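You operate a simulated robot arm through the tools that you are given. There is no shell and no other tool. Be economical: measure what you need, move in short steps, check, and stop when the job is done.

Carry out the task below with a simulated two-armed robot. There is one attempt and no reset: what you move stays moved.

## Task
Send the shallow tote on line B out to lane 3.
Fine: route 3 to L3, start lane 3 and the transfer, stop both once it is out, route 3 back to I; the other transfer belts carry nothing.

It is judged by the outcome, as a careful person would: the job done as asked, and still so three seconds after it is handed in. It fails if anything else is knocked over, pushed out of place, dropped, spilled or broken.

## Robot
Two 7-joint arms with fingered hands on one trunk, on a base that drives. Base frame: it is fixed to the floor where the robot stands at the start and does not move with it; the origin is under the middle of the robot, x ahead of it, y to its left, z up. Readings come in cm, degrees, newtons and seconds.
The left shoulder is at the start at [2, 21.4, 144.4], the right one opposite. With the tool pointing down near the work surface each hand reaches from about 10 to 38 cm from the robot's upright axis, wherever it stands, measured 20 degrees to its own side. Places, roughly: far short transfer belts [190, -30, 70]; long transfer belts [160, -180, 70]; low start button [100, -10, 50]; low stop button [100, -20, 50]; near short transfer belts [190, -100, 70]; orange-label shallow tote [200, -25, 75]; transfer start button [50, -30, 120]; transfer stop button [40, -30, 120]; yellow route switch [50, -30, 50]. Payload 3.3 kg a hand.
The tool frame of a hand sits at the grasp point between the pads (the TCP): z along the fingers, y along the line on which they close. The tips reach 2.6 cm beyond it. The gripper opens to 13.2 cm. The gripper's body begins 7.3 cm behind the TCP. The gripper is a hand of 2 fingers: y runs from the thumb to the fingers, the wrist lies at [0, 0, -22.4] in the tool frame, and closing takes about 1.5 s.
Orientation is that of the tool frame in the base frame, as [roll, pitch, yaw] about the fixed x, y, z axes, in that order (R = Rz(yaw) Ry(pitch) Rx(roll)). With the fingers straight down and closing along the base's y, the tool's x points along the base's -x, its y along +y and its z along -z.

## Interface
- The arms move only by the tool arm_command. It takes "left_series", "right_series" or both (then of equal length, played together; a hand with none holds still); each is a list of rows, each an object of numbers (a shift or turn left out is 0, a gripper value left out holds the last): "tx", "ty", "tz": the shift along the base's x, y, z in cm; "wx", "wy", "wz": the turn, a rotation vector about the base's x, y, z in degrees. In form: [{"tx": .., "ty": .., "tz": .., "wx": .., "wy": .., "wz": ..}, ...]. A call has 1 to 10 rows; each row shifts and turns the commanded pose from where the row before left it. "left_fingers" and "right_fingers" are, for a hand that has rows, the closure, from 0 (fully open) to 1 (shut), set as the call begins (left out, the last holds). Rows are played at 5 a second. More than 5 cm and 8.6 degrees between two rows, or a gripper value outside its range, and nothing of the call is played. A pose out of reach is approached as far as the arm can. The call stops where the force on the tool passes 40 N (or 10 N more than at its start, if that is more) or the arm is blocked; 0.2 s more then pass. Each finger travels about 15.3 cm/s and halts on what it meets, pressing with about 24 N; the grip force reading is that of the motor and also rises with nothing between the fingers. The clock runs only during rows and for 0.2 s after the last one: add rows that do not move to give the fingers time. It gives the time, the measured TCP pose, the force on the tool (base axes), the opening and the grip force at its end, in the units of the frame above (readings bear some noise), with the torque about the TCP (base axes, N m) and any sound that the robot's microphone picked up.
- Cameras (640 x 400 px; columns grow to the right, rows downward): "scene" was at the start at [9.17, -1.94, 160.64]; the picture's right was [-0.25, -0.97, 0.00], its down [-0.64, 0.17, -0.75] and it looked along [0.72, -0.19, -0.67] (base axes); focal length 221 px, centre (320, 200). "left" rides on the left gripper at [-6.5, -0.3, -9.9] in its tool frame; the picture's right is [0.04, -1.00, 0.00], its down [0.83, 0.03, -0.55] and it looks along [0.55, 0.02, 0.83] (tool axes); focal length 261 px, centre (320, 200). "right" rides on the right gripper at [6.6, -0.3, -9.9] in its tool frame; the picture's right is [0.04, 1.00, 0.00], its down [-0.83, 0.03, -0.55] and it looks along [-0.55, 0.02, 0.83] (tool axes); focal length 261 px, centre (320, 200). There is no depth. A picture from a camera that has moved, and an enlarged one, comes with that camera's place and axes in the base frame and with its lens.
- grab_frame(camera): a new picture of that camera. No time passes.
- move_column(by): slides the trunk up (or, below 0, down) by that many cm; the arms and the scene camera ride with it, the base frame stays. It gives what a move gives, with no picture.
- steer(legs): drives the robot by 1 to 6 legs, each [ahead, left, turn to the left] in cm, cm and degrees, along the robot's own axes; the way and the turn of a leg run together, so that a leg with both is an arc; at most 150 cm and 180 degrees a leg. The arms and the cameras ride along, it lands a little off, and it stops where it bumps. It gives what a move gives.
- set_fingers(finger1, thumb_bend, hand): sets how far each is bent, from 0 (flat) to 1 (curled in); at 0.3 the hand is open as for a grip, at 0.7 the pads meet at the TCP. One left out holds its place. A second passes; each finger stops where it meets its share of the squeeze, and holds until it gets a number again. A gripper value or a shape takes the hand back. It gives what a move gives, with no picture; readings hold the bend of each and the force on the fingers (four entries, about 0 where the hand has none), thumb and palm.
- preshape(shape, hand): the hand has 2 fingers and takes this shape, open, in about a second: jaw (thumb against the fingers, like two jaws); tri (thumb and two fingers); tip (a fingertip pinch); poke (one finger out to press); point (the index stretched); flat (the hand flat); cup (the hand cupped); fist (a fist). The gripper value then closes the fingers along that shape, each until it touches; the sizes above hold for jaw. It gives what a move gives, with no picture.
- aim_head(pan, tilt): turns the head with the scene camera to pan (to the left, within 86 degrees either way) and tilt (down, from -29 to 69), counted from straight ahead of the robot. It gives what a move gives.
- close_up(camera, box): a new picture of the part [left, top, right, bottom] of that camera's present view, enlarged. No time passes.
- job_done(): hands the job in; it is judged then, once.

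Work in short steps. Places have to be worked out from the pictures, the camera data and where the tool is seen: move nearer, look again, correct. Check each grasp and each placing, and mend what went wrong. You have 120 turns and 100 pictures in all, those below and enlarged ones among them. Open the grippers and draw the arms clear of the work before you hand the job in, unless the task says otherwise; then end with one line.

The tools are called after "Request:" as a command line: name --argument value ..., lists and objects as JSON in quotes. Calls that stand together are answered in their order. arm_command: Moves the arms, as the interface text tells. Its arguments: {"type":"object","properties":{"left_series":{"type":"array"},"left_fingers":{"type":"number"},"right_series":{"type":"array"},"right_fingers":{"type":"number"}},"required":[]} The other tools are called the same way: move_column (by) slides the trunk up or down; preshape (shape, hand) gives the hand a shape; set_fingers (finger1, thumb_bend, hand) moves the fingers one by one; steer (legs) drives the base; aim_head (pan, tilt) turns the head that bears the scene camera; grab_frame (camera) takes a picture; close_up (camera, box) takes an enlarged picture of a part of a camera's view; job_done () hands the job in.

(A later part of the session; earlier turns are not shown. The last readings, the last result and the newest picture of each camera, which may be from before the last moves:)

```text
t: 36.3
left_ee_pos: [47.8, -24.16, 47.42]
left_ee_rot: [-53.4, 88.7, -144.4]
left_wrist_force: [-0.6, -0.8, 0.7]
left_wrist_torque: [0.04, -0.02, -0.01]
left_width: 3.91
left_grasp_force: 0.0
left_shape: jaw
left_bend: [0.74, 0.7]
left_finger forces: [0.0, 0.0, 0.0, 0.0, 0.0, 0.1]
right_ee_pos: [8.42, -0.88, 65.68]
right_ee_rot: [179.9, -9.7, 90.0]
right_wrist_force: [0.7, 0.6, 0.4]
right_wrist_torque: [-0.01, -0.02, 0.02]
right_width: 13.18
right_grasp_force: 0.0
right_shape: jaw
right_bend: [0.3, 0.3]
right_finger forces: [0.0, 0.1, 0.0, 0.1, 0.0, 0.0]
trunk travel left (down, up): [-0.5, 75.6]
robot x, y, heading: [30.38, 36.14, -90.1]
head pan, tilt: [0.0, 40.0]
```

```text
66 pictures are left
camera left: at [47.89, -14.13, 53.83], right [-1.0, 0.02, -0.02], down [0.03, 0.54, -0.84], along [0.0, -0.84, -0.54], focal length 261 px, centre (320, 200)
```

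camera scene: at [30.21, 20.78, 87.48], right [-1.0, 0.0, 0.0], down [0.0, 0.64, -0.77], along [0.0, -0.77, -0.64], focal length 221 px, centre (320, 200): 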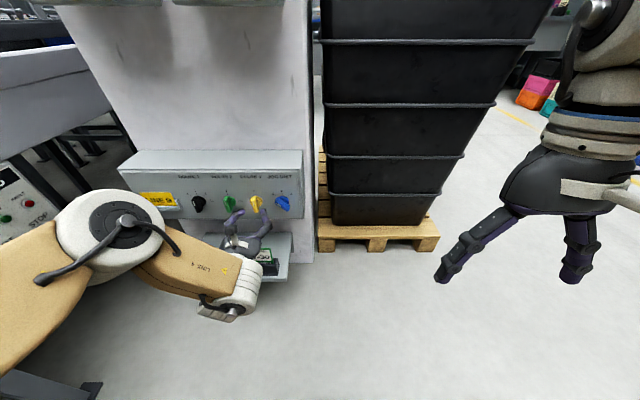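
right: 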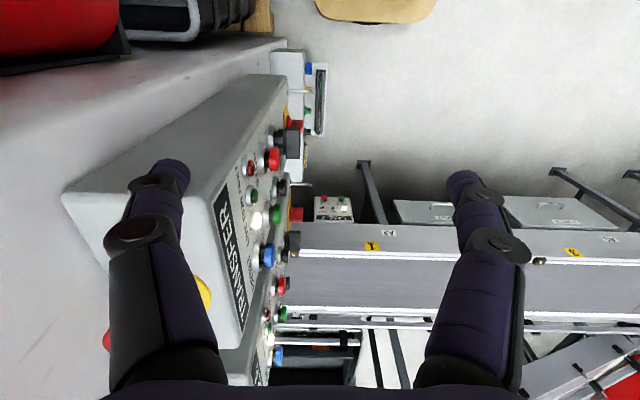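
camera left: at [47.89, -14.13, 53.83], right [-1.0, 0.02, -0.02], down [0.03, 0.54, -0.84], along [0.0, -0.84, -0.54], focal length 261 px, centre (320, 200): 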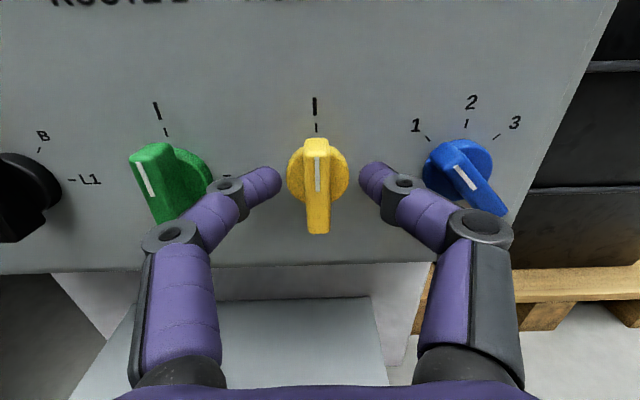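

Centered; lower 0.5 cm and close, then check forces.

Request:
arm_command --left_series '[{"tz": -0.5}, {}, {}, {}, {}]' --left_fingers 1

```text
t: 37.5
left_ee_pos: [47.85, -24.16, 46.9]
left_ee_rot: [-50.6, 88.7, -141.7]
left_wrist_force: [6.9, 20.9, 7.7]
left_wrist_torque: [-0.17, 0.03, 0.28]
left_width: 2.37
left_grasp_force: 24.0
left_shape: jaw
left_bend: [0.74, 0.71]
left_finger forces: [29.0, 0.1, 0.0, 0.0, 27.4, 0.0]
right_ee_pos: [8.26, -0.74, 65.81]
right_ee_rot: [179.9, -9.6, 90.0]
right_wrist_force: [0.2, -0.3, 0.6]
right_wrist_torque: [0.01, -0.01, 0.01]
right_width: 13.17
right_grasp_force: 0.0
right_shape: jaw
right_bend: [0.3, 0.3]
right_finger forces: [0.0, 0.0, 0.0, 0.0, 0.1, 0.1]
trunk travel left (down, up): [-0.5, 75.6]
robot x, y, heading: [30.17, 36.06, -90.1]
head pan, tilt: [0.0, 40.0]
```

Width 2.4 and +21 N suggests tips wedge on the round base. I open, back off 1 cm, and close on the lever blade.

Request:
arm_command --left_series '[{}, {}, {"ty": 0.5}, {"ty": 0.5}, {}]' --left_fingers 0.7

Request:
arm_command --left_series '[{}, {}, {}, {}, {}]' --left_fingers 1

Request:
grab_frame --camera "left"

```text
t: 38.7
left_ee_pos: [48.05, -23.02, 46.87]
left_ee_rot: [-54.3, 88.7, -145.3]
left_wrist_force: [0.0, 0.3, -0.5]
left_wrist_torque: [-0.01, 0.02, 0.0]
left_width: 3.93
left_grasp_force: 0.0
left_shape: jaw
left_bend: [0.74, 0.7]
left_finger forces: [0.0, 0.0, 0.0, 0.0, 0.1, 0.0]
right_ee_pos: [8.35, -0.91, 65.7]
right_ee_rot: [180.0, -9.8, 90.0]
right_wrist_force: [0.7, -0.3, -0.2]
right_wrist_torque: [-0.03, -0.01, -0.01]
right_width: 13.21
right_grasp_force: 0.0
right_shape: jaw
right_bend: [0.3, 0.3]
right_finger forces: [0.1, 0.1, 0.0, 0.0, 0.0, 0.1]
trunk travel left (down, up): [-0.5, 75.6]
robot x, y, heading: [30.12, 36.13, -90.1]
head pan, tilt: [0.0, 40.0]
```

```text
t: 39.9
left_ee_pos: [47.94, -23.04, 46.94]
left_ee_rot: [-54.0, 88.8, -145.2]
left_wrist_force: [0.2, -3.1, 0.3]
left_wrist_torque: [0.0, -0.02, 0.01]
left_width: 0.65
left_grasp_force: 23.2
left_shape: jaw
left_bend: [0.71, 0.7]
left_finger forces: [21.1, 0.1, 0.0, 0.1, 21.2, 0.1]
right_ee_pos: [8.42, -0.9, 65.79]
right_ee_rot: [180.0, -9.9, 90.0]
right_wrist_force: [0.1, 0.2, 0.3]
right_wrist_torque: [0.0, 0.01, -0.03]
right_width: 13.19
right_grasp_force: 0.2
right_shape: jaw
right_bend: [0.3, 0.3]
right_finger forces: [0.0, 0.1, 0.0, 0.0, 0.0, 0.0]
trunk travel left (down, up): [-0.5, 75.6]
robot x, y, heading: [30.28, 36.2, -89.9]
head pan, tilt: [0.0, 40.0]
```

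```text
65 pictures are left
camera left: at [47.92, -13.07, 53.29], right [-1.0, 0.02, -0.02], down [0.03, 0.54, -0.84], along [0.0, -0.84, -0.54], focal length 261 px, centre (320, 200)
```

left: 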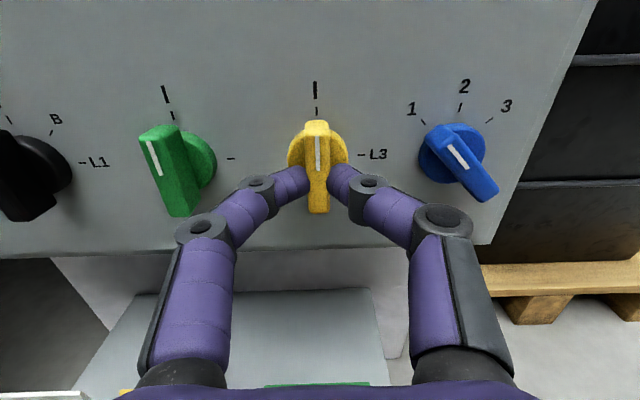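

Clean grip on the lever. Now roll clockwise (about −y) 85°.

Request:
arm_command --left_series '[{"wy": -8.5}, {"wy": -8.5}, {"wy": -8.5}, {"wy": -8.5}, {"wy": -8.5}]'

Request:
grab_frame --camera "left"

```text
t: 41.1
left_ee_pos: [48.08, -23.13, 46.77]
left_ee_rot: [90.3, 48.4, -0.9]
left_wrist_force: [10.9, -2.5, 1.0]
left_wrist_torque: [-0.05, 0.07, 0.23]
left_width: 0.65
left_grasp_force: 24.4
left_shape: jaw
left_bend: [0.71, 0.7]
left_finger forces: [27.9, 0.1, 0.0, 0.1, 17.8, 0.0]
right_ee_pos: [8.37, -0.88, 65.68]
right_ee_rot: [-180.0, -9.8, 90.0]
right_wrist_force: [0.4, 0.5, -0.5]
right_wrist_torque: [-0.03, -0.03, -0.01]
right_width: 13.2
right_grasp_force: 0.1
right_shape: jaw
right_bend: [0.3, 0.3]
right_finger forces: [0.0, 0.1, 0.1, 0.1, 0.0, 0.0]
trunk travel left (down, up): [-0.5, 75.6]
robot x, y, heading: [30.37, 36.37, -90.1]
head pan, tilt: [0.0, 40.0]
```

```text
64 pictures are left
camera left: at [43.65, -13.09, 51.58], right [-0.72, 0.02, -0.69], down [0.59, 0.54, -0.6], along [0.37, -0.84, -0.4], focal length 261 px, centre (320, 200)
```

left: 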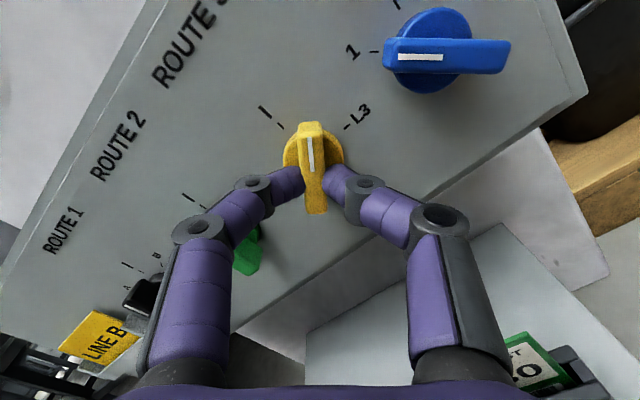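

The knob follows (pointer between I and L3). Continue the turn.

Request:
arm_command --left_series '[{"wy": -8.5, "tx": 0.1}, {"wy": -8.5}, {"wy": -8.5}, {"wy": -8.5}, {"wy": -8.5}, {"wy": -4}, {}]'

Request:
grab_frame --camera "left"

```text
t: 42.7
left_ee_pos: [48.26, -23.21, 46.83]
left_ee_rot: [90.9, 2.0, -0.7]
left_wrist_force: [29.9, -0.9, 11.7]
left_wrist_torque: [-0.25, 0.12, 0.54]
left_width: 0.64
left_grasp_force: 24.5
left_shape: jaw
left_bend: [0.71, 0.7]
left_finger forces: [28.7, 0.0, 0.0, 0.1, 16.9, 0.0]
right_ee_pos: [8.45, -0.78, 65.67]
right_ee_rot: [-179.9, -9.9, 90.0]
right_wrist_force: [0.3, 0.1, -0.2]
right_wrist_torque: [-0.01, 0.0, 0.01]
right_width: 13.22
right_grasp_force: 0.0
right_shape: jaw
right_bend: [0.3, 0.3]
right_finger forces: [0.0, 0.0, 0.0, 0.0, 0.0, 0.0]
trunk travel left (down, up): [-0.5, 75.6]
robot x, y, heading: [30.18, 36.39, -89.9]
head pan, tilt: [0.0, 40.0]
```

```text
63 pictures are left
camera left: at [41.7, -13.1, 47.04], right [0.01, 0.02, -1.0], down [0.84, 0.54, 0.01], along [0.54, -0.84, -0.01], focal length 261 px, centre (320, 200)
```

left: 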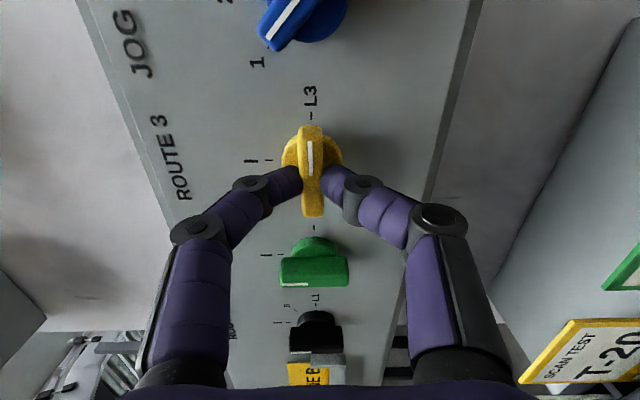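

Pointer is at L3. Release and draw back.

Request:
arm_command --left_series '[{}, {}, {"ty": 2}, {"ty": 3}, {"ty": 3}, {}]' --left_fingers 0.7

Request:
grab_frame --camera "left"

```text
t: 44.1
left_ee_pos: [49.01, -19.11, 45.83]
left_ee_rot: [91.1, 2.1, -0.7]
left_wrist_force: [-0.5, 0.3, -0.2]
left_wrist_torque: [0.0, 0.04, 0.02]
left_width: 3.92
left_grasp_force: 0.1
left_shape: jaw
left_bend: [0.74, 0.7]
left_finger forces: [0.0, 0.0, 0.0, 0.0, 0.1, 0.0]
left hand out of reach, approached as far as the arm can: row 4, 5
right_ee_pos: [8.39, -0.85, 65.58]
right_ee_rot: [-179.9, -9.7, 90.0]
right_wrist_force: [0.2, -0.1, 0.1]
right_wrist_torque: [0.0, 0.0, -0.03]
right_width: 13.21
right_grasp_force: 0.0
right_shape: jaw
right_bend: [0.3, 0.3]
right_finger forces: [0.0, 0.0, 0.0, 0.0, 0.1, 0.1]
trunk travel left (down, up): [-0.5, 75.6]
robot x, y, heading: [30.43, 36.4, -90.0]
head pan, tilt: [0.0, 40.0]
```

```text
62 pictures are left
camera left: at [42.49, -9.1, 46.02], right [0.01, 0.02, -1.0], down [0.84, 0.54, 0.01], along [0.54, -0.84, -0.01], focal length 261 px, centre (320, 200)
```

left: 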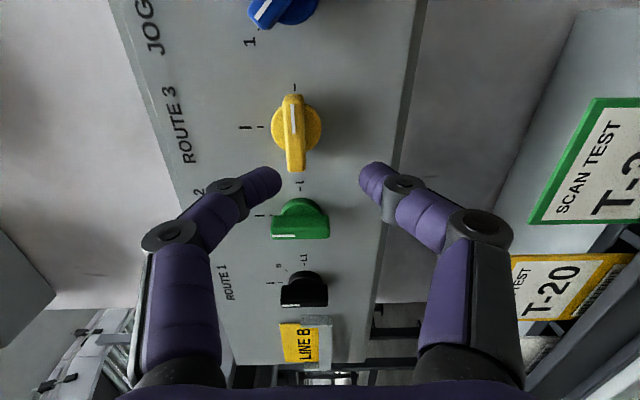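

L3 set. I back the base off and fold the left hand back to its upright-roll while retreating, then survey from higher up to understand lane 3 before starting anything.

Request:
steer --legs '[[-28, 0, 0]]'

Request:
arm_command --left_series '[{"wy": 8.5}, {"wy": 8.5}, {"wy": 8.5}, {"wy": 8.5}, {"wy": 8.5}, {"wy": 8.5}, {"wy": 8.5}, {"wy": 8.5}, {"wy": 8.5}, {"wy": 8.5}]'

Request:
move_column --by 40

Request:
move_column --by 35

Request:
aim_head --pan 45 --tilt 20

Request:
grab_frame --camera "scene"

```text
t: 46.1
left_ee_pos: [49.0, 9.28, 45.9]
left_ee_rot: [91.2, 2.0, -0.7]
left_wrist_force: [-0.6, 0.3, 1.1]
left_wrist_torque: [0.02, -0.03, 0.01]
left_width: 3.94
left_grasp_force: 0.1
left_shape: jaw
left_bend: [0.74, 0.7]
left_finger forces: [0.0, 0.1, 0.0, 0.0, 0.0, 0.0]
right_ee_pos: [8.43, 27.54, 65.69]
right_ee_rot: [180.0, -9.7, 90.1]
right_wrist_force: [-0.1, -0.6, 0.2]
right_wrist_torque: [0.0, 0.01, 0.03]
right_width: 13.21
right_grasp_force: 0.0
right_shape: jaw
right_bend: [0.3, 0.3]
right_finger forces: [0.0, 0.1, 0.0, 0.0, 0.1, 0.0]
trunk travel left (down, up): [-0.5, 75.6]
robot x, y, heading: [30.3, 64.9, -89.7]
head pan, tilt: [0.0, 40.0]
```

```text
t: 48.3
left_ee_pos: [49.14, 9.22, 45.82]
left_ee_rot: [78.7, 87.1, -12.5]
left_wrist_force: [-0.3, 0.1, 0.9]
left_wrist_torque: [-0.01, -0.04, -0.02]
left_width: 3.95
left_grasp_force: 0.0
left_shape: jaw
left_bend: [0.74, 0.7]
left_finger forces: [0.0, 0.0, 0.0, 0.0, 0.0, 0.0]
right_ee_pos: [8.48, 27.5, 65.67]
right_ee_rot: [-180.0, -9.8, 90.2]
right_wrist_force: [-0.2, -0.2, 0.4]
right_wrist_torque: [-0.02, 0.0, 0.0]
right_width: 13.18
right_grasp_force: 0.0
right_shape: jaw
right_bend: [0.3, 0.3]
right_finger forces: [0.1, 0.0, 0.0, 0.0, 0.0, 0.0]
trunk travel left (down, up): [-0.5, 75.6]
robot x, y, heading: [30.15, 65.2, -89.8]
head pan, tilt: [0.0, 40.0]
```

```text
t: 52.1
left_ee_pos: [49.15, 9.31, 85.86]
left_ee_rot: [79.9, 87.0, -11.2]
left_wrist_force: [-0.2, -0.5, 0.7]
left_wrist_torque: [-0.01, 0.01, -0.01]
left_width: 3.93
left_grasp_force: 0.1
left_shape: jaw
left_bend: [0.74, 0.7]
left_finger forces: [0.0, 0.0, 0.0, 0.0, 0.0, 0.0]
right_ee_pos: [8.51, 27.46, 105.69]
right_ee_rot: [180.0, -9.8, 90.3]
right_wrist_force: [0.9, -0.4, 0.0]
right_wrist_torque: [0.0, 0.05, -0.02]
right_width: 13.15
right_grasp_force: 0.0
right_shape: jaw
right_bend: [0.3, 0.3]
right_finger forces: [0.0, 0.1, 0.0, 0.0, 0.0, 0.0]
trunk travel left (down, up): [-40.5, 35.6]
robot x, y, heading: [30.29, 64.73, -89.9]
head pan, tilt: [0.0, 40.0]
```

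```text
t: 55.5
left_ee_pos: [49.06, 9.31, 120.85]
left_ee_rot: [79.2, 87.1, -12.0]
left_wrist_force: [1.5, 0.1, 0.2]
left_wrist_torque: [-0.01, 0.03, -0.01]
left_width: 3.93
left_grasp_force: 0.0
left_shape: jaw
left_bend: [0.74, 0.7]
left_finger forces: [0.0, 0.0, 0.1, 0.0, 0.0, 0.0]
right_ee_pos: [8.52, 27.46, 140.69]
right_ee_rot: [-180.0, -9.8, 90.3]
right_wrist_force: [0.2, 0.0, -0.3]
right_wrist_torque: [-0.01, -0.02, -0.02]
right_width: 13.16
right_grasp_force: 0.0
right_shape: jaw
right_bend: [0.3, 0.3]
right_finger forces: [0.1, 0.1, 0.0, 0.0, 0.1, 0.0]
trunk travel left (down, up): [-75.5, 0.6]
robot x, y, heading: [30.05, 64.89, -89.7]
head pan, tilt: [0.0, 40.0]
```

```text
t: 56.6
left_ee_pos: [49.22, 9.33, 120.88]
left_ee_rot: [79.2, 87.1, -11.9]
left_wrist_force: [-0.2, -0.2, 0.4]
left_wrist_torque: [0.02, 0.01, 0.01]
left_width: 3.94
left_grasp_force: 0.1
left_shape: jaw
left_bend: [0.74, 0.7]
left_finger forces: [0.0, 0.0, 0.0, 0.1, 0.1, 0.0]
right_ee_pos: [8.43, 27.5, 140.57]
right_ee_rot: [-179.9, -9.8, 90.2]
right_wrist_force: [0.2, 0.1, 0.4]
right_wrist_torque: [0.01, 0.0, -0.03]
right_width: 13.18
right_grasp_force: 0.0
right_shape: jaw
right_bend: [0.3, 0.3]
right_finger forces: [0.0, 0.0, 0.0, 0.0, 0.1, 0.0]
trunk travel left (down, up): [-75.5, 0.6]
robot x, y, heading: [30.09, 64.51, -89.5]
head pan, tilt: [45.0, 20.0]
```

```text
61 pictures are left
camera scene: at [36.79, 57.28, 167.03], right [-0.71, -0.71, 0.0], down [-0.24, 0.24, -0.94], along [0.67, -0.66, -0.34], focal length 221 px, centre (320, 200)
```

scene: 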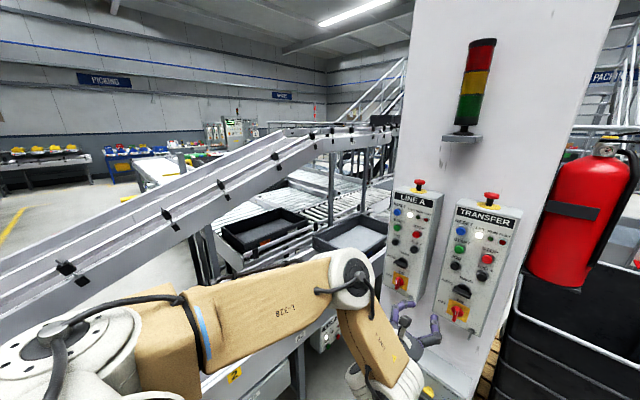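

Request:
close_up --camera "scene" --box '[190, 100, 430, 270]'

Request:
steer --legs '[[0, 30, 0]]'

Request:
grab_frame --camera "scene"

```text
2.35 times, centred on (310, 185) of scene
camera zoom: at [36.79, 57.28, 167.03], right [-0.71, -0.71, 0.0], down [-0.24, 0.24, -0.94], along [0.67, -0.66, -0.34], focal length 521 px, centre (344, 235)
```

zoom: 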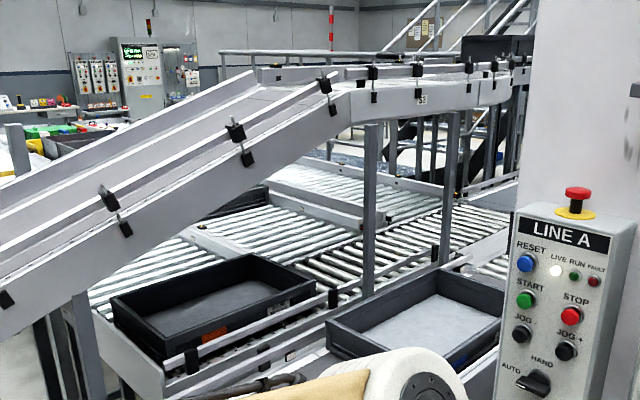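

```text
t: 58.7
left_ee_pos: [79.22, 9.35, 120.72]
left_ee_rot: [79.1, 87.0, -12.0]
left_wrist_force: [0.3, 0.0, 0.1]
left_wrist_torque: [-0.02, 0.01, 0.01]
left_width: 3.93
left_grasp_force: 0.1
left_shape: jaw
left_bend: [0.74, 0.7]
left_finger forces: [0.0, 0.0, 0.0, 0.0, 0.0, 0.0]
right_ee_pos: [38.44, 27.62, 140.73]
right_ee_rot: [-180.0, -9.8, 90.2]
right_wrist_force: [0.2, -0.7, -0.2]
right_wrist_torque: [-0.02, 0.0, -0.01]
right_width: 13.2
right_grasp_force: 0.1
right_shape: jaw
right_bend: [0.3, 0.3]
right_finger forces: [0.1, 0.1, 0.1, 0.1, 0.1, 0.0]
trunk travel left (down, up): [-75.5, 0.6]
robot x, y, heading: [60.32, 64.87, -89.6]
head pan, tilt: [45.0, 20.0]
```

```text
59 pictures are left
camera scene: at [66.89, 57.4, 167.03], right [-0.7, -0.71, 0.0], down [-0.24, 0.24, -0.94], along [0.67, -0.66, -0.34], focal length 221 px, centre (320, 200)
```

scene: 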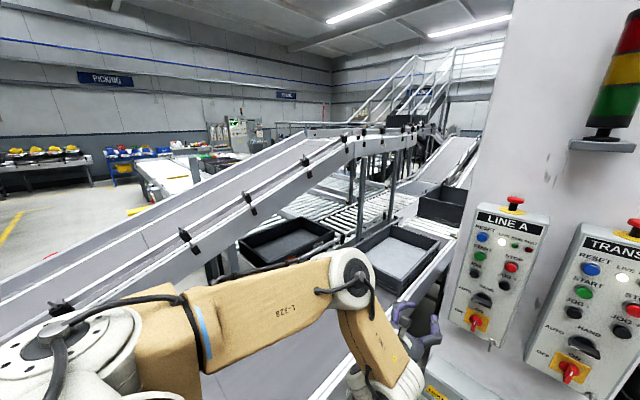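

Request:
close_up --camera "scene" --box '[220, 110, 480, 290]'

Request:
aim_head --pan 60 --tilt 20

Request:
close_up --camera "scene" --box '[200, 100, 500, 300]'

```text
2.22 times, centred on (350, 200) of scene
camera zoom: at [66.89, 57.4, 167.03], right [-0.7, -0.71, 0.0], down [-0.24, 0.24, -0.94], along [0.67, -0.66, -0.34], focal length 492 px, centre (253, 200)
```

zoom: 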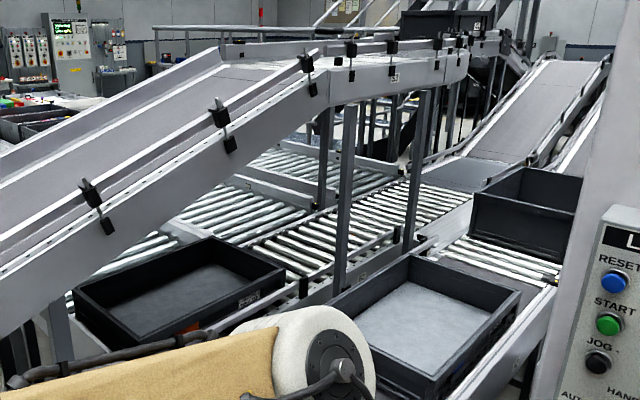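

```text
t: 59.4
left_ee_pos: [79.13, 9.43, 120.91]
left_ee_rot: [79.2, 87.0, -11.9]
left_wrist_force: [-0.1, -0.8, -0.3]
left_wrist_torque: [0.0, 0.03, -0.01]
left_width: 3.93
left_grasp_force: 0.0
left_shape: jaw
left_bend: [0.74, 0.7]
left_finger forces: [0.0, 0.0, 0.0, 0.0, 0.0, 0.0]
right_ee_pos: [38.5, 27.51, 140.61]
right_ee_rot: [-180.0, -9.8, 90.2]
right_wrist_force: [0.2, 0.1, -0.7]
right_wrist_torque: [-0.01, 0.0, -0.02]
right_width: 13.2
right_grasp_force: 0.0
right_shape: jaw
right_bend: [0.3, 0.3]
right_finger forces: [0.1, 0.1, 0.0, 0.0, 0.0, 0.1]
trunk travel left (down, up): [-75.5, 0.6]
robot x, y, heading: [60.2, 64.87, -89.6]
head pan, tilt: [60.0, 20.0]
```

```text
2.00 times, centred on (350, 200) of scene
camera zoom: at [68.27, 59.32, 167.04], right [-0.5, -0.87, 0.0], down [-0.3, 0.17, -0.94], along [0.82, -0.47, -0.34], focal length 443 px, centre (260, 200)
```

zoom: 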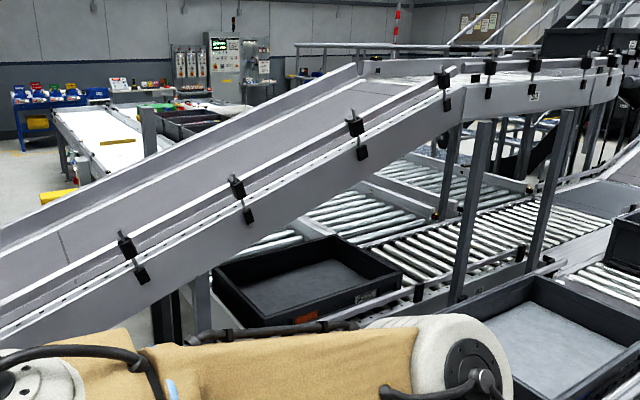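

Layout understood: tote B sits on the far short transfer (unit 3). For lane 3 I'll use the right hand from about (50, 32), heading −30°. First fold the left arm back to tool-down.

Request:
arm_command --left_series '[{"wx": 8.5, "ty": 1.5, "tz": 1.5}, {"wx": 8.5, "ty": 1.5, "tz": 1.5}, {"wx": 8.5, "ty": 1.5, "tz": 1.5}, {"wx": 8.5, "ty": 1.5, "tz": 1.5}, {"wx": 8.5, "ty": 1.5, "tz": 1.5}, {"wx": 8.5, "ty": 2, "tx": -2.5, "tz": 2}, {"wx": 8.5, "ty": 2, "tx": -2.5, "tz": 2}, {"wx": 8.5, "ty": 2, "tx": -2.5, "tz": 2}, {"wx": 8.5, "ty": 2, "tx": -2.5, "tz": 2}, {"wx": 8.5, "ty": 2, "tx": -2.5, "tz": 2}]'

Request:
aim_head --pan 0 --tilt 35

Request:
grab_frame --camera "scene"

```text
t: 61.6
left_ee_pos: [66.56, 27.0, 138.52]
left_ee_rot: [-179.2, 5.6, 87.0]
left_wrist_force: [-0.3, -0.3, -0.2]
left_wrist_torque: [0.0, 0.0, -0.02]
left_width: 3.94
left_grasp_force: 0.0
left_shape: jaw
left_bend: [0.74, 0.7]
left_finger forces: [0.0, 0.0, 0.0, 0.0, 0.0, 0.0]
right_ee_pos: [38.33, 27.56, 140.54]
right_ee_rot: [179.9, -9.8, 90.2]
right_wrist_force: [-0.8, 0.2, -0.1]
right_wrist_torque: [0.0, 0.0, 0.04]
right_width: 13.18
right_grasp_force: 0.0
right_shape: jaw
right_bend: [0.3, 0.3]
right_finger forces: [0.0, 0.0, 0.0, 0.1, 0.0, 0.0]
trunk travel left (down, up): [-75.5, 0.6]
robot x, y, heading: [60.18, 64.86, -89.7]
head pan, tilt: [60.0, 20.0]
```

```text
t: 62.9
left_ee_pos: [66.68, 26.87, 138.39]
left_ee_rot: [-179.2, 5.6, 87.1]
left_wrist_force: [-1.5, 1.5, -0.4]
left_wrist_torque: [-0.02, 0.03, 0.0]
left_width: 3.96
left_grasp_force: 0.0
left_shape: jaw
left_bend: [0.74, 0.7]
left_finger forces: [0.2, 0.0, 0.0, 0.0, 0.0, 0.1]
right_ee_pos: [38.49, 27.5, 140.54]
right_ee_rot: [-179.9, -9.8, 90.2]
right_wrist_force: [-0.1, 0.1, -0.1]
right_wrist_torque: [0.02, 0.0, 0.02]
right_width: 13.2
right_grasp_force: 0.1
right_shape: jaw
right_bend: [0.3, 0.3]
right_finger forces: [0.0, 0.1, 0.0, 0.0, 0.0, 0.0]
trunk travel left (down, up): [-75.5, 0.6]
robot x, y, heading: [60.44, 64.59, -90.0]
head pan, tilt: [0.0, 35.0]
```

```text
56 pictures are left
camera scene: at [60.28, 55.15, 164.65], right [-1.0, 0.0, 0.0], down [0.0, 0.57, -0.82], along [0.0, -0.82, -0.57], focal length 221 px, centre (320, 200)
```

scene: 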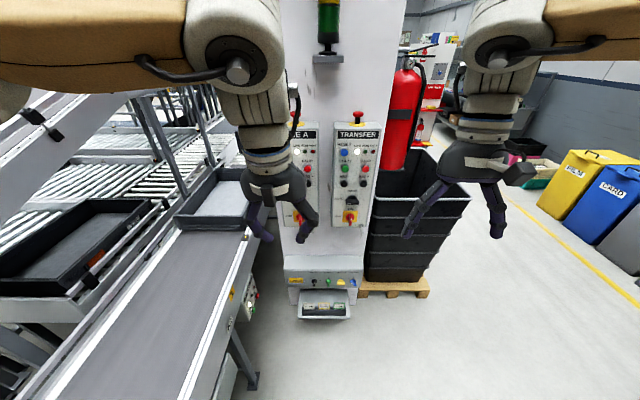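

Now turn the right hand to point forward, mirrored to the left's working pose (55 ahead, 18 right, z 121 → 46 when lowered).

Request:
arm_command --right_series '[{"wx": -8.5, "ty": -2, "tz": -2}, {"wx": -8.5, "ty": -2, "tz": -2}, {"wx": -8.5, "ty": -2, "tz": -2}, {"wx": -8.5, "ty": -2, "tz": -2}, {"wx": -8.5, "ty": -2, "tz": -2}, {"wx": -8.5, "ty": -1.5, "tz": -1.5}, {"wx": -8.5, "ty": -1.5, "tz": -1.5}, {"wx": -8.5, "ty": -1.5, "tz": -1.5}, {"wx": -8.5, "ty": -1.5, "tz": -1.5}, {"wx": -8.5, "ty": -1.5, "tz": -1.5}]'

Request:
arm_command --right_series '[{"wx": -7.5}, {"wx": -7}, {}]'

```text
t: 65.1
left_ee_pos: [66.97, 26.83, 138.32]
left_ee_rot: [-179.0, 5.6, 87.0]
left_wrist_force: [0.7, -0.4, -0.1]
left_wrist_torque: [0.02, 0.03, 0.03]
left_width: 3.95
left_grasp_force: 0.1
left_shape: jaw
left_bend: [0.74, 0.7]
left_finger forces: [0.0, 0.0, 0.0, 0.0, 0.1, 0.1]
right_ee_pos: [40.0, 10.78, 123.26]
right_ee_rot: [-180.0, 71.3, 90.7]
right_wrist_force: [0.0, 0.2, 0.2]
right_wrist_torque: [0.04, 0.01, -0.01]
right_width: 13.22
right_grasp_force: 0.0
right_shape: jaw
right_bend: [0.3, 0.3]
right_finger forces: [0.1, 0.0, 0.0, 0.1, 0.0, 0.0]
right hand out of reach, approached as far as the arm can: row 9, 10
trunk travel left (down, up): [-75.5, 0.6]
robot x, y, heading: [60.71, 64.82, -89.9]
head pan, tilt: [0.0, 35.0]
```

```text
t: 65.9
left_ee_pos: [66.52, 27.02, 138.55]
left_ee_rot: [-179.1, 5.6, 86.9]
left_wrist_force: [-0.1, -0.3, -0.2]
left_wrist_torque: [-0.04, -0.04, -0.03]
left_width: 3.92
left_grasp_force: 0.0
left_shape: jaw
left_bend: [0.74, 0.7]
left_finger forces: [0.0, 0.0, 0.0, 0.1, 0.1, 0.1]
right_ee_pos: [40.87, 9.69, 122.47]
right_ee_rot: [175.6, 76.7, 87.7]
right_wrist_force: [-0.1, 0.2, -0.9]
right_wrist_torque: [0.04, 0.02, -0.02]
right_width: 13.2
right_grasp_force: 0.0
right_shape: jaw
right_bend: [0.3, 0.3]
right_finger forces: [0.0, 0.1, 0.0, 0.0, 0.0, 0.1]
right hand out of reach, approached as far as the arm can: row 1, 2
trunk travel left (down, up): [-75.5, 0.6]
robot x, y, heading: [60.1, 64.73, -89.8]
head pan, tilt: [0.0, 35.0]
```

Right hand is nearly level. I turn to heading −30° here (high, clear), then slide to the right to face the lane 3 panel.

Request:
steer --legs '[[0, 0, 60], [-1, -34, 0]]'

Request:
aim_head --pan 0 --tilt 50

Request:
grab_frame --camera "scene"

Request:
grab_frame --camera "right"

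```text
t: 70.8
left_ee_pos: [78.8, 22.92, 138.4]
left_ee_rot: [-179.2, 5.6, 147.1]
left_wrist_force: [-0.1, 0.2, -0.3]
left_wrist_torque: [0.03, -0.03, 0.03]
left_width: 3.92
left_grasp_force: 0.1
left_shape: jaw
left_bend: [0.74, 0.7]
left_finger forces: [0.0, 0.0, 0.1, 0.0, 0.0, 0.0]
right_ee_pos: [80.87, -8.15, 122.5]
right_ee_rot: [175.4, 76.7, 147.7]
right_wrist_force: [-0.5, -0.9, 0.3]
right_wrist_torque: [0.02, 0.0, 0.03]
right_width: 13.18
right_grasp_force: 0.1
right_shape: jaw
right_bend: [0.3, 0.3]
right_finger forces: [0.0, 0.0, 0.1, 0.0, 0.0, 0.0]
trunk travel left (down, up): [-75.5, 0.6]
robot x, y, heading: [42.61, 36.0, -29.8]
head pan, tilt: [0.0, 35.0]
```

```text
t: 71.6
left_ee_pos: [78.66, 22.84, 138.39]
left_ee_rot: [-179.2, 5.5, 147.2]
left_wrist_force: [0.8, 0.3, -0.8]
left_wrist_torque: [0.03, -0.02, 0.02]
left_width: 3.96
left_grasp_force: 0.0
left_shape: jaw
left_bend: [0.74, 0.7]
left_finger forces: [0.0, 0.0, 0.0, 0.0, 0.0, 0.1]
right_ee_pos: [80.93, -8.08, 122.41]
right_ee_rot: [175.5, 76.7, 147.8]
right_wrist_force: [-0.5, 0.7, 0.4]
right_wrist_torque: [0.0, 0.0, -0.02]
right_width: 13.16
right_grasp_force: 0.1
right_shape: jaw
right_bend: [0.3, 0.3]
right_finger forces: [0.0, 0.0, 0.0, 0.1, 0.1, 0.1]
trunk travel left (down, up): [-75.5, 0.6]
robot x, y, heading: [42.27, 36.18, -29.6]
head pan, tilt: [0.0, 50.0]
```

```text
55 pictures are left
camera scene: at [50.33, 32.0, 162.48], right [-0.5, -0.87, 0.0], down [-0.67, 0.38, -0.64], along [0.56, -0.32, -0.77], focal length 221 px, centre (320, 200)
```

scene: 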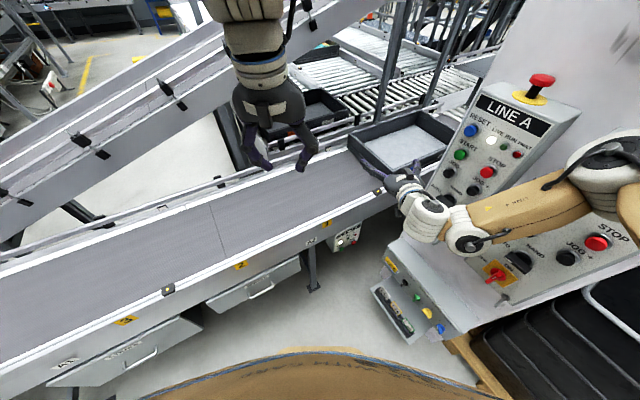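

```text
54 pictures are left
camera right: at [70.95, -2.97, 118.35], right [0.46, 0.89, -0.02], down [-0.3, 0.18, 0.94], along [0.84, -0.42, 0.35], focal length 261 px, centre (320, 200)
```

right: 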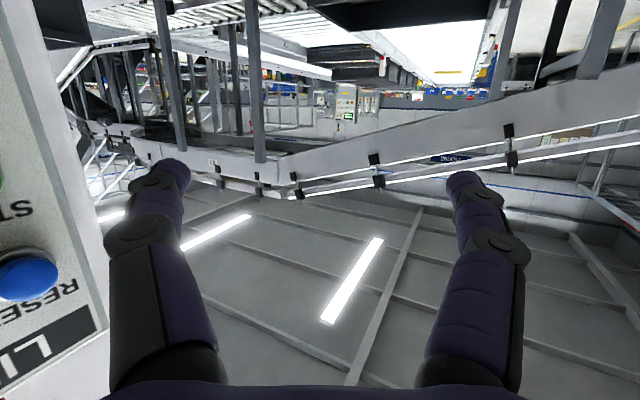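

The right camera looks upward from below, so I'll rely on the scene camera. Hand is ~14 cm short of the conveyor edge (x≈97); lower the column.

Request:
move_column --by -38

Request:
move_column --by -37

Request:
aim_head --pan -10 --tilt 40

Request:
grab_frame --camera "scene"

Request:
grab_frame --camera "right"

```text
t: 75.2
left_ee_pos: [78.87, 22.82, 100.36]
left_ee_rot: [-179.3, 5.7, 147.0]
left_wrist_force: [0.1, 0.5, 0.6]
left_wrist_torque: [-0.01, 0.0, 0.03]
left_width: 3.95
left_grasp_force: 0.0
left_shape: jaw
left_bend: [0.74, 0.7]
left_finger forces: [0.0, 0.0, 0.1, 0.0, 0.0, 0.0]
right_ee_pos: [80.79, -7.94, 84.68]
right_ee_rot: [175.5, 76.8, 147.6]
right_wrist_force: [0.4, -0.1, 0.1]
right_wrist_torque: [-0.01, -0.03, 0.01]
right_width: 13.17
right_grasp_force: 0.1
right_shape: jaw
right_bend: [0.3, 0.3]
right_finger forces: [0.0, 0.0, 0.0, 0.0, 0.1, 0.0]
trunk travel left (down, up): [-37.5, 38.6]
robot x, y, heading: [42.95, 36.13, -29.9]
head pan, tilt: [0.0, 50.0]
```

```text
t: 78.8
left_ee_pos: [78.69, 22.89, 63.33]
left_ee_rot: [-179.2, 5.5, 147.2]
left_wrist_force: [0.1, 0.1, 0.6]
left_wrist_torque: [-0.01, -0.01, 0.0]
left_width: 3.89
left_grasp_force: 0.2
left_shape: jaw
left_bend: [0.74, 0.7]
left_finger forces: [0.0, 0.1, 0.1, 0.1, 0.1, 0.1]
right_ee_pos: [80.8, -7.98, 47.54]
right_ee_rot: [175.6, 76.9, 147.8]
right_wrist_force: [-1.0, -0.1, -0.5]
right_wrist_torque: [0.01, 0.02, -0.01]
right_width: 13.19
right_grasp_force: 0.1
right_shape: jaw
right_bend: [0.3, 0.3]
right_finger forces: [0.1, 0.1, 0.0, 0.0, 0.1, 0.0]
trunk travel left (down, up): [-0.5, 75.6]
robot x, y, heading: [42.61, 36.21, -29.6]
head pan, tilt: [0.0, 50.0]
```

```text
t: 79.5
left_ee_pos: [78.78, 22.79, 63.48]
left_ee_rot: [-179.2, 5.6, 147.2]
left_wrist_force: [-0.3, -0.1, -0.3]
left_wrist_torque: [-0.02, -0.04, -0.04]
left_width: 3.97
left_grasp_force: 0.0
left_shape: jaw
left_bend: [0.74, 0.7]
left_finger forces: [0.0, 0.1, 0.0, 0.0, 0.1, 0.0]
right_ee_pos: [80.88, -8.03, 47.38]
right_ee_rot: [175.4, 76.7, 147.8]
right_wrist_force: [0.2, -0.5, 1.3]
right_wrist_torque: [0.01, 0.01, 0.04]
right_width: 13.17
right_grasp_force: 0.1
right_shape: jaw
right_bend: [0.3, 0.3]
right_finger forces: [0.1, 0.0, 0.1, 0.1, 0.0, 0.1]
trunk travel left (down, up): [-0.5, 75.6]
robot x, y, heading: [42.87, 35.89, -29.8]
head pan, tilt: [-10.0, 40.0]
```

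```text
53 pictures are left
camera scene: at [61.63, 23.85, 87.48], right [-0.64, -0.77, 0.0], down [-0.5, 0.41, -0.77], along [0.59, -0.49, -0.64], focal length 221 px, centre (320, 200)
```

scene: 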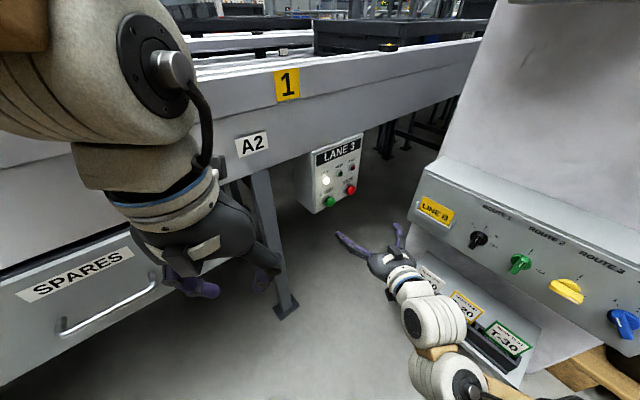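

```text
52 pictures are left
camera right: at [70.93, -2.98, 43.34], right [0.46, 0.89, -0.02], down [-0.3, 0.18, 0.94], along [0.84, -0.42, 0.35], focal length 261 px, centre (320, 200)
```

right: 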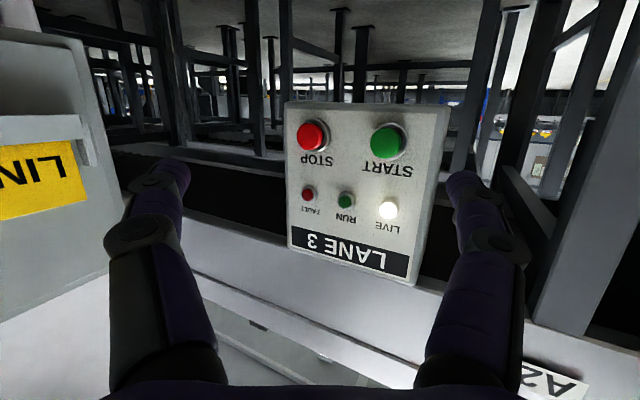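

Triangulated: START ≈ (96.4, −8.7, 46.9), STOP ≈ (96.8, −17.4, 46.5). I shut the right jaw as a poker and level/straighten the hand.

Request:
arm_command --right_series '[{"wx": -2.3, "wy": -4.5, "wz": 4}, {"wx": -2.3, "wy": -4.5, "wz": 4}, {"wz": 4, "ty": 1}, {"wz": 4, "ty": 1}, {}, {}, {}]' --right_fingers 1

Request:
grab_frame --camera "right"

```text
t: 81.1
left_ee_pos: [78.68, 22.91, 63.39]
left_ee_rot: [-179.2, 5.7, 147.1]
left_wrist_force: [0.7, 0.1, -0.4]
left_wrist_torque: [0.0, -0.01, -0.01]
left_width: 3.93
left_grasp_force: 0.1
left_shape: jaw
left_bend: [0.74, 0.7]
left_finger forces: [0.0, 0.1, 0.0, 0.0, 0.0, 0.0]
right_ee_pos: [80.77, -6.02, 47.46]
right_ee_rot: [171.8, 86.7, 160.1]
right_wrist_force: [-0.4, -0.3, 0.1]
right_wrist_torque: [-0.01, -0.04, 0.01]
right_width: 0.02
right_grasp_force: 24.2
right_shape: jaw
right_bend: [0.61, 0.7]
right_finger forces: [0.0, 0.1, 0.1, 0.0, 0.0, 0.1]
trunk travel left (down, up): [-0.5, 75.6]
robot x, y, heading: [42.69, 36.2, -29.5]
head pan, tilt: [-10.0, 40.0]
```

```text
51 pictures are left
camera right: at [70.78, -4.11, 41.47], right [0.2, 0.98, -0.03], down [-0.49, 0.13, 0.86], along [0.85, -0.16, 0.51], focal length 261 px, centre (320, 200)
```

right: 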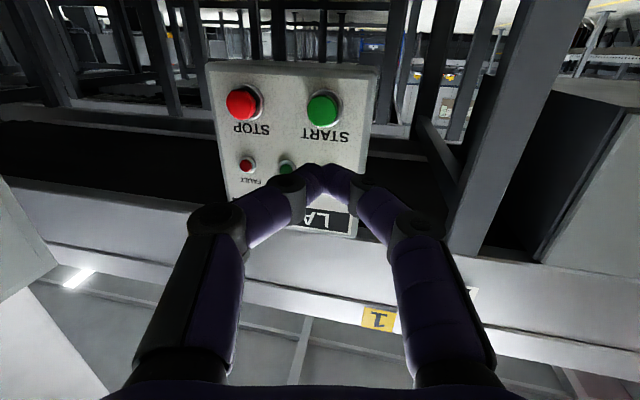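

On axis with START. I pull the left hand back a bit, then bring the base 7 cm nearer in +x.

Request:
arm_command --left_series '[{"tx": -3}, {"tx": -3}, {}]'

Request:
steer --legs '[[6.1, 3.5, 0]]'

Request:
grab_frame --camera "right"

```text
t: 82.1
left_ee_pos: [76.42, 23.57, 63.08]
left_ee_rot: [-178.4, 4.0, 154.8]
left_wrist_force: [0.1, 0.7, 0.3]
left_wrist_torque: [-0.02, 0.04, 0.01]
left_width: 3.94
left_grasp_force: 0.0
left_shape: jaw
left_bend: [0.74, 0.7]
left_finger forces: [0.0, 0.0, 0.0, 0.0, 0.1, 0.0]
right_ee_pos: [80.86, -5.83, 47.63]
right_ee_rot: [171.8, 86.9, 160.1]
right_wrist_force: [0.1, 0.5, -0.2]
right_wrist_torque: [-0.01, 0.02, 0.04]
right_width: 0.01
right_grasp_force: 24.0
right_shape: jaw
right_bend: [0.61, 0.7]
right_finger forces: [0.0, 0.0, 0.0, 0.0, 0.0, 0.0]
trunk travel left (down, up): [-0.5, 75.6]
robot x, y, heading: [42.67, 36.56, -29.7]
head pan, tilt: [-10.0, 40.0]
stopped in row 3 (left hand): the arm was blocked; the commanded pose is now the measured one
```

```text
t: 83.2
left_ee_pos: [83.43, 23.52, 63.15]
left_ee_rot: [-178.3, 4.0, 154.6]
left_wrist_force: [0.9, 0.3, -1.0]
left_wrist_torque: [-0.01, 0.03, 0.01]
left_width: 3.93
left_grasp_force: 0.1
left_shape: jaw
left_bend: [0.74, 0.7]
left_finger forces: [0.0, 0.0, 0.0, 0.0, 0.1, 0.0]
right_ee_pos: [87.78, -5.95, 47.45]
right_ee_rot: [171.7, 86.8, 159.8]
right_wrist_force: [-0.2, -0.1, -0.2]
right_wrist_torque: [0.0, -0.01, 0.02]
right_width: 0.02
right_grasp_force: 24.2
right_shape: jaw
right_bend: [0.61, 0.7]
right_finger forces: [0.0, 0.1, 0.0, 0.0, 0.1, 0.0]
trunk travel left (down, up): [-0.5, 75.6]
robot x, y, heading: [49.87, 36.55, -29.6]
head pan, tilt: [-10.0, 40.0]
```

```text
50 pictures are left
camera right: at [77.87, -4.08, 41.48], right [0.2, 0.98, -0.03], down [-0.49, 0.13, 0.86], along [0.85, -0.16, 0.51], focal length 261 px, centre (320, 200)
```

right: 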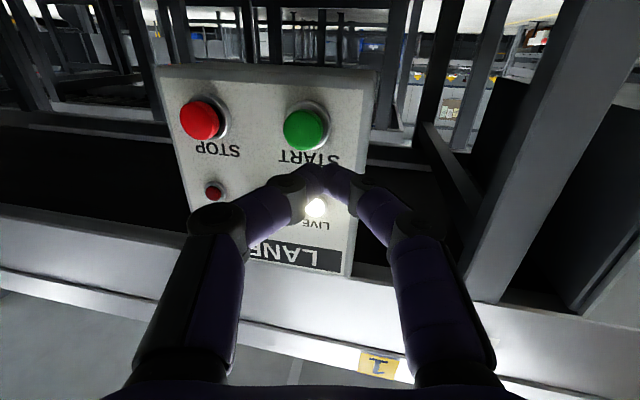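

Advance and press START, force-guarded.

Request:
arm_command --right_series '[{"tx": 1.2, "ty": -0.55, "tz": -0.12}, {"tx": 1.2, "ty": -0.55, "tz": -0.12}, {"tx": 1.2, "ty": -0.55, "tz": -0.12}, {"tx": 1.2, "ty": -0.55, "tz": -0.12}, {"tx": 0.8}, {"tx": 0.7}, {"tx": 0.7}, {"tx": 0.6}]'

Request:
grab_frame --camera "right"

```text
t: 84.9
left_ee_pos: [83.24, 23.55, 63.23]
left_ee_rot: [-178.3, 4.2, 154.5]
left_wrist_force: [-0.3, -0.2, -0.3]
left_wrist_torque: [-0.04, 0.01, -0.02]
left_width: 3.95
left_grasp_force: 0.0
left_shape: jaw
left_bend: [0.74, 0.7]
left_finger forces: [0.0, 0.1, 0.1, 0.1, 0.0, 0.1]
right_ee_pos: [94.88, -8.04, 46.97]
right_ee_rot: [172.1, 86.8, 160.4]
right_wrist_force: [-33.5, 7.8, 5.1]
right_wrist_torque: [-0.07, -0.25, -0.01]
right_width: 0.01
right_grasp_force: 24.0
right_shape: jaw
right_bend: [0.69, 0.7]
right_finger forces: [0.0, 0.1, 0.1, 0.1, 0.0, 0.0]
trunk travel left (down, up): [-0.5, 75.6]
robot x, y, heading: [49.75, 36.09, -30.0]
head pan, tilt: [-10.0, 40.0]
heard: click
stopped in row 8 (right hand): the force on the tool passed its limit at 45 N (the readings are from after the stop); the commanded pose is now the measured one
```

```text
49 pictures are left
camera right: at [84.82, -6.19, 40.96], right [0.2, 0.98, -0.03], down [-0.49, 0.13, 0.86], along [0.85, -0.16, 0.51], focal length 261 px, centre (320, 200)
```

right: 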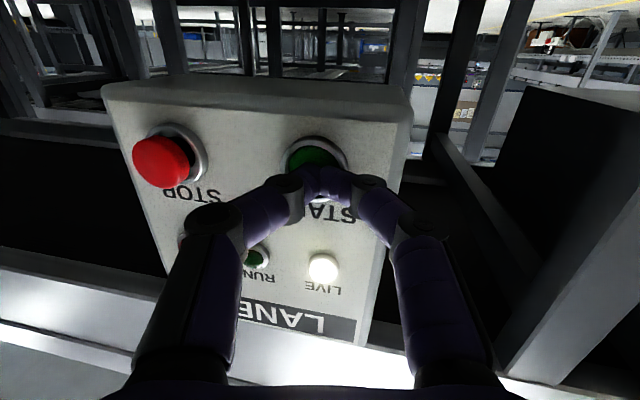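

Click heard. Retract and check the RUN light.

Request:
arm_command --right_series '[{"tx": -2.5, "ty": 0.5}, {"tx": -2.5, "ty": 0.5}, {"tx": -1, "ty": 0.5}, {}]'

Request:
close_up --camera "scene" --box '[280, 110, 400, 240]'

```text
t: 85.9
left_ee_pos: [83.34, 23.6, 63.08]
left_ee_rot: [-178.3, 4.0, 154.6]
left_wrist_force: [-0.2, 0.0, -0.1]
left_wrist_torque: [-0.02, 0.0, 0.01]
left_width: 3.95
left_grasp_force: 0.1
left_shape: jaw
left_bend: [0.74, 0.7]
left_finger forces: [0.0, 0.0, 0.0, 0.0, 0.0, 0.0]
right_ee_pos: [89.07, -6.65, 46.86]
right_ee_rot: [172.5, 86.7, 160.7]
right_wrist_force: [-0.2, -0.4, -0.1]
right_wrist_torque: [0.01, 0.02, 0.0]
right_width: 0.0
right_grasp_force: 24.1
right_shape: jaw
right_bend: [0.65, 0.7]
right_finger forces: [0.0, 0.0, 0.0, 0.1, 0.1, 0.0]
trunk travel left (down, up): [-0.5, 75.6]
robot x, y, heading: [49.65, 36.49, -30.0]
head pan, tilt: [-10.0, 40.0]
```

```text
3.08 times, centred on (340, 175) of scene
camera zoom: at [68.68, 23.85, 87.51], right [-0.64, -0.77, 0.0], down [-0.49, 0.41, -0.77], along [0.59, -0.49, -0.64], focal length 681 px, centre (258, 277)
```

zoom: 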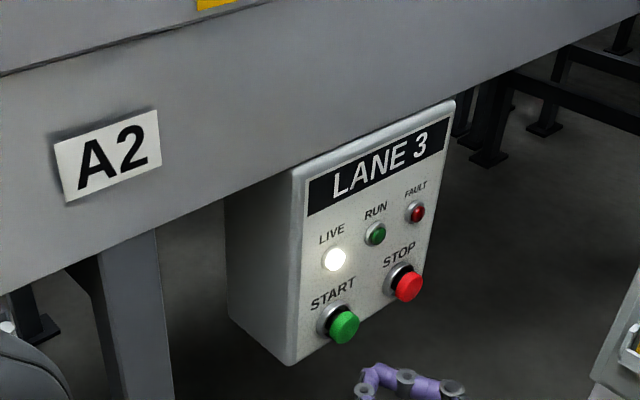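

RUN does not look lit. I let a second pass and look closer.

Request:
arm_command --right_series '[{}, {}, {}, {}, {}, {}, {}, {}]'

Request:
close_up --camera "right" --box '[120, 60, 440, 260]'

```text
t: 87.7
left_ee_pos: [83.4, 23.64, 63.19]
left_ee_rot: [-178.4, 3.9, 154.7]
left_wrist_force: [-1.0, 1.0, 0.1]
left_wrist_torque: [0.0, 0.01, 0.0]
left_width: 3.92
left_grasp_force: 0.0
left_shape: jaw
left_bend: [0.74, 0.7]
left_finger forces: [0.0, 0.0, 0.0, 0.1, 0.0, 0.0]
right_ee_pos: [89.12, -6.6, 46.86]
right_ee_rot: [172.3, 86.7, 160.6]
right_wrist_force: [0.2, 0.2, -0.7]
right_wrist_torque: [-0.01, 0.01, -0.03]
right_width: 0.01
right_grasp_force: 24.0
right_shape: jaw
right_bend: [0.65, 0.7]
right_finger forces: [0.1, 0.1, 0.1, 0.1, 0.0, 0.0]
trunk travel left (down, up): [-0.5, 75.6]
robot x, y, heading: [49.82, 36.45, -29.9]
head pan, tilt: [-10.0, 40.0]
```

```text
2.00 times, centred on (280, 160) of right
camera zoom: at [79.04, -4.72, 40.87], right [0.2, 0.98, -0.03], down [-0.49, 0.13, 0.86], along [0.85, -0.16, 0.5], focal length 521 px, centre (400, 280)
```

zoom: 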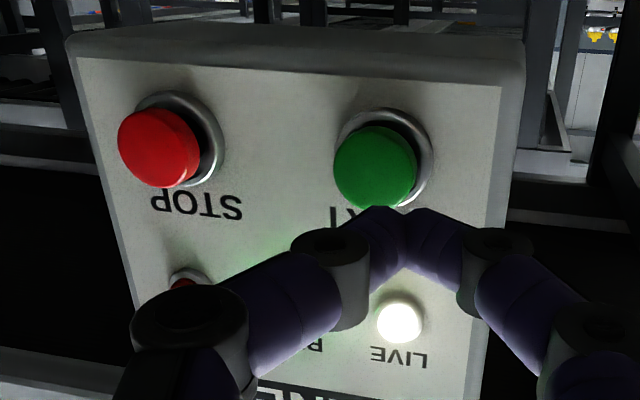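

A green glow is visible by RUN; confirm.

Request:
close_up --camera "scene" --box '[280, 110, 400, 240]'

```text
3.08 times, centred on (340, 175) of scene
camera zoom: at [68.67, 23.85, 87.51], right [-0.64, -0.77, 0.0], down [-0.49, 0.41, -0.77], along [0.59, -0.49, -0.64], focal length 681 px, centre (258, 277)
```

zoom: 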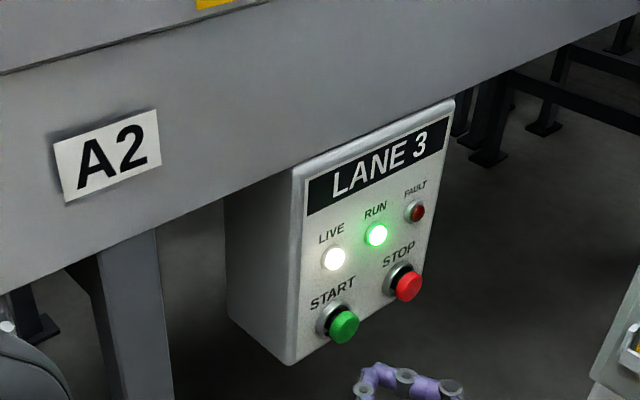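

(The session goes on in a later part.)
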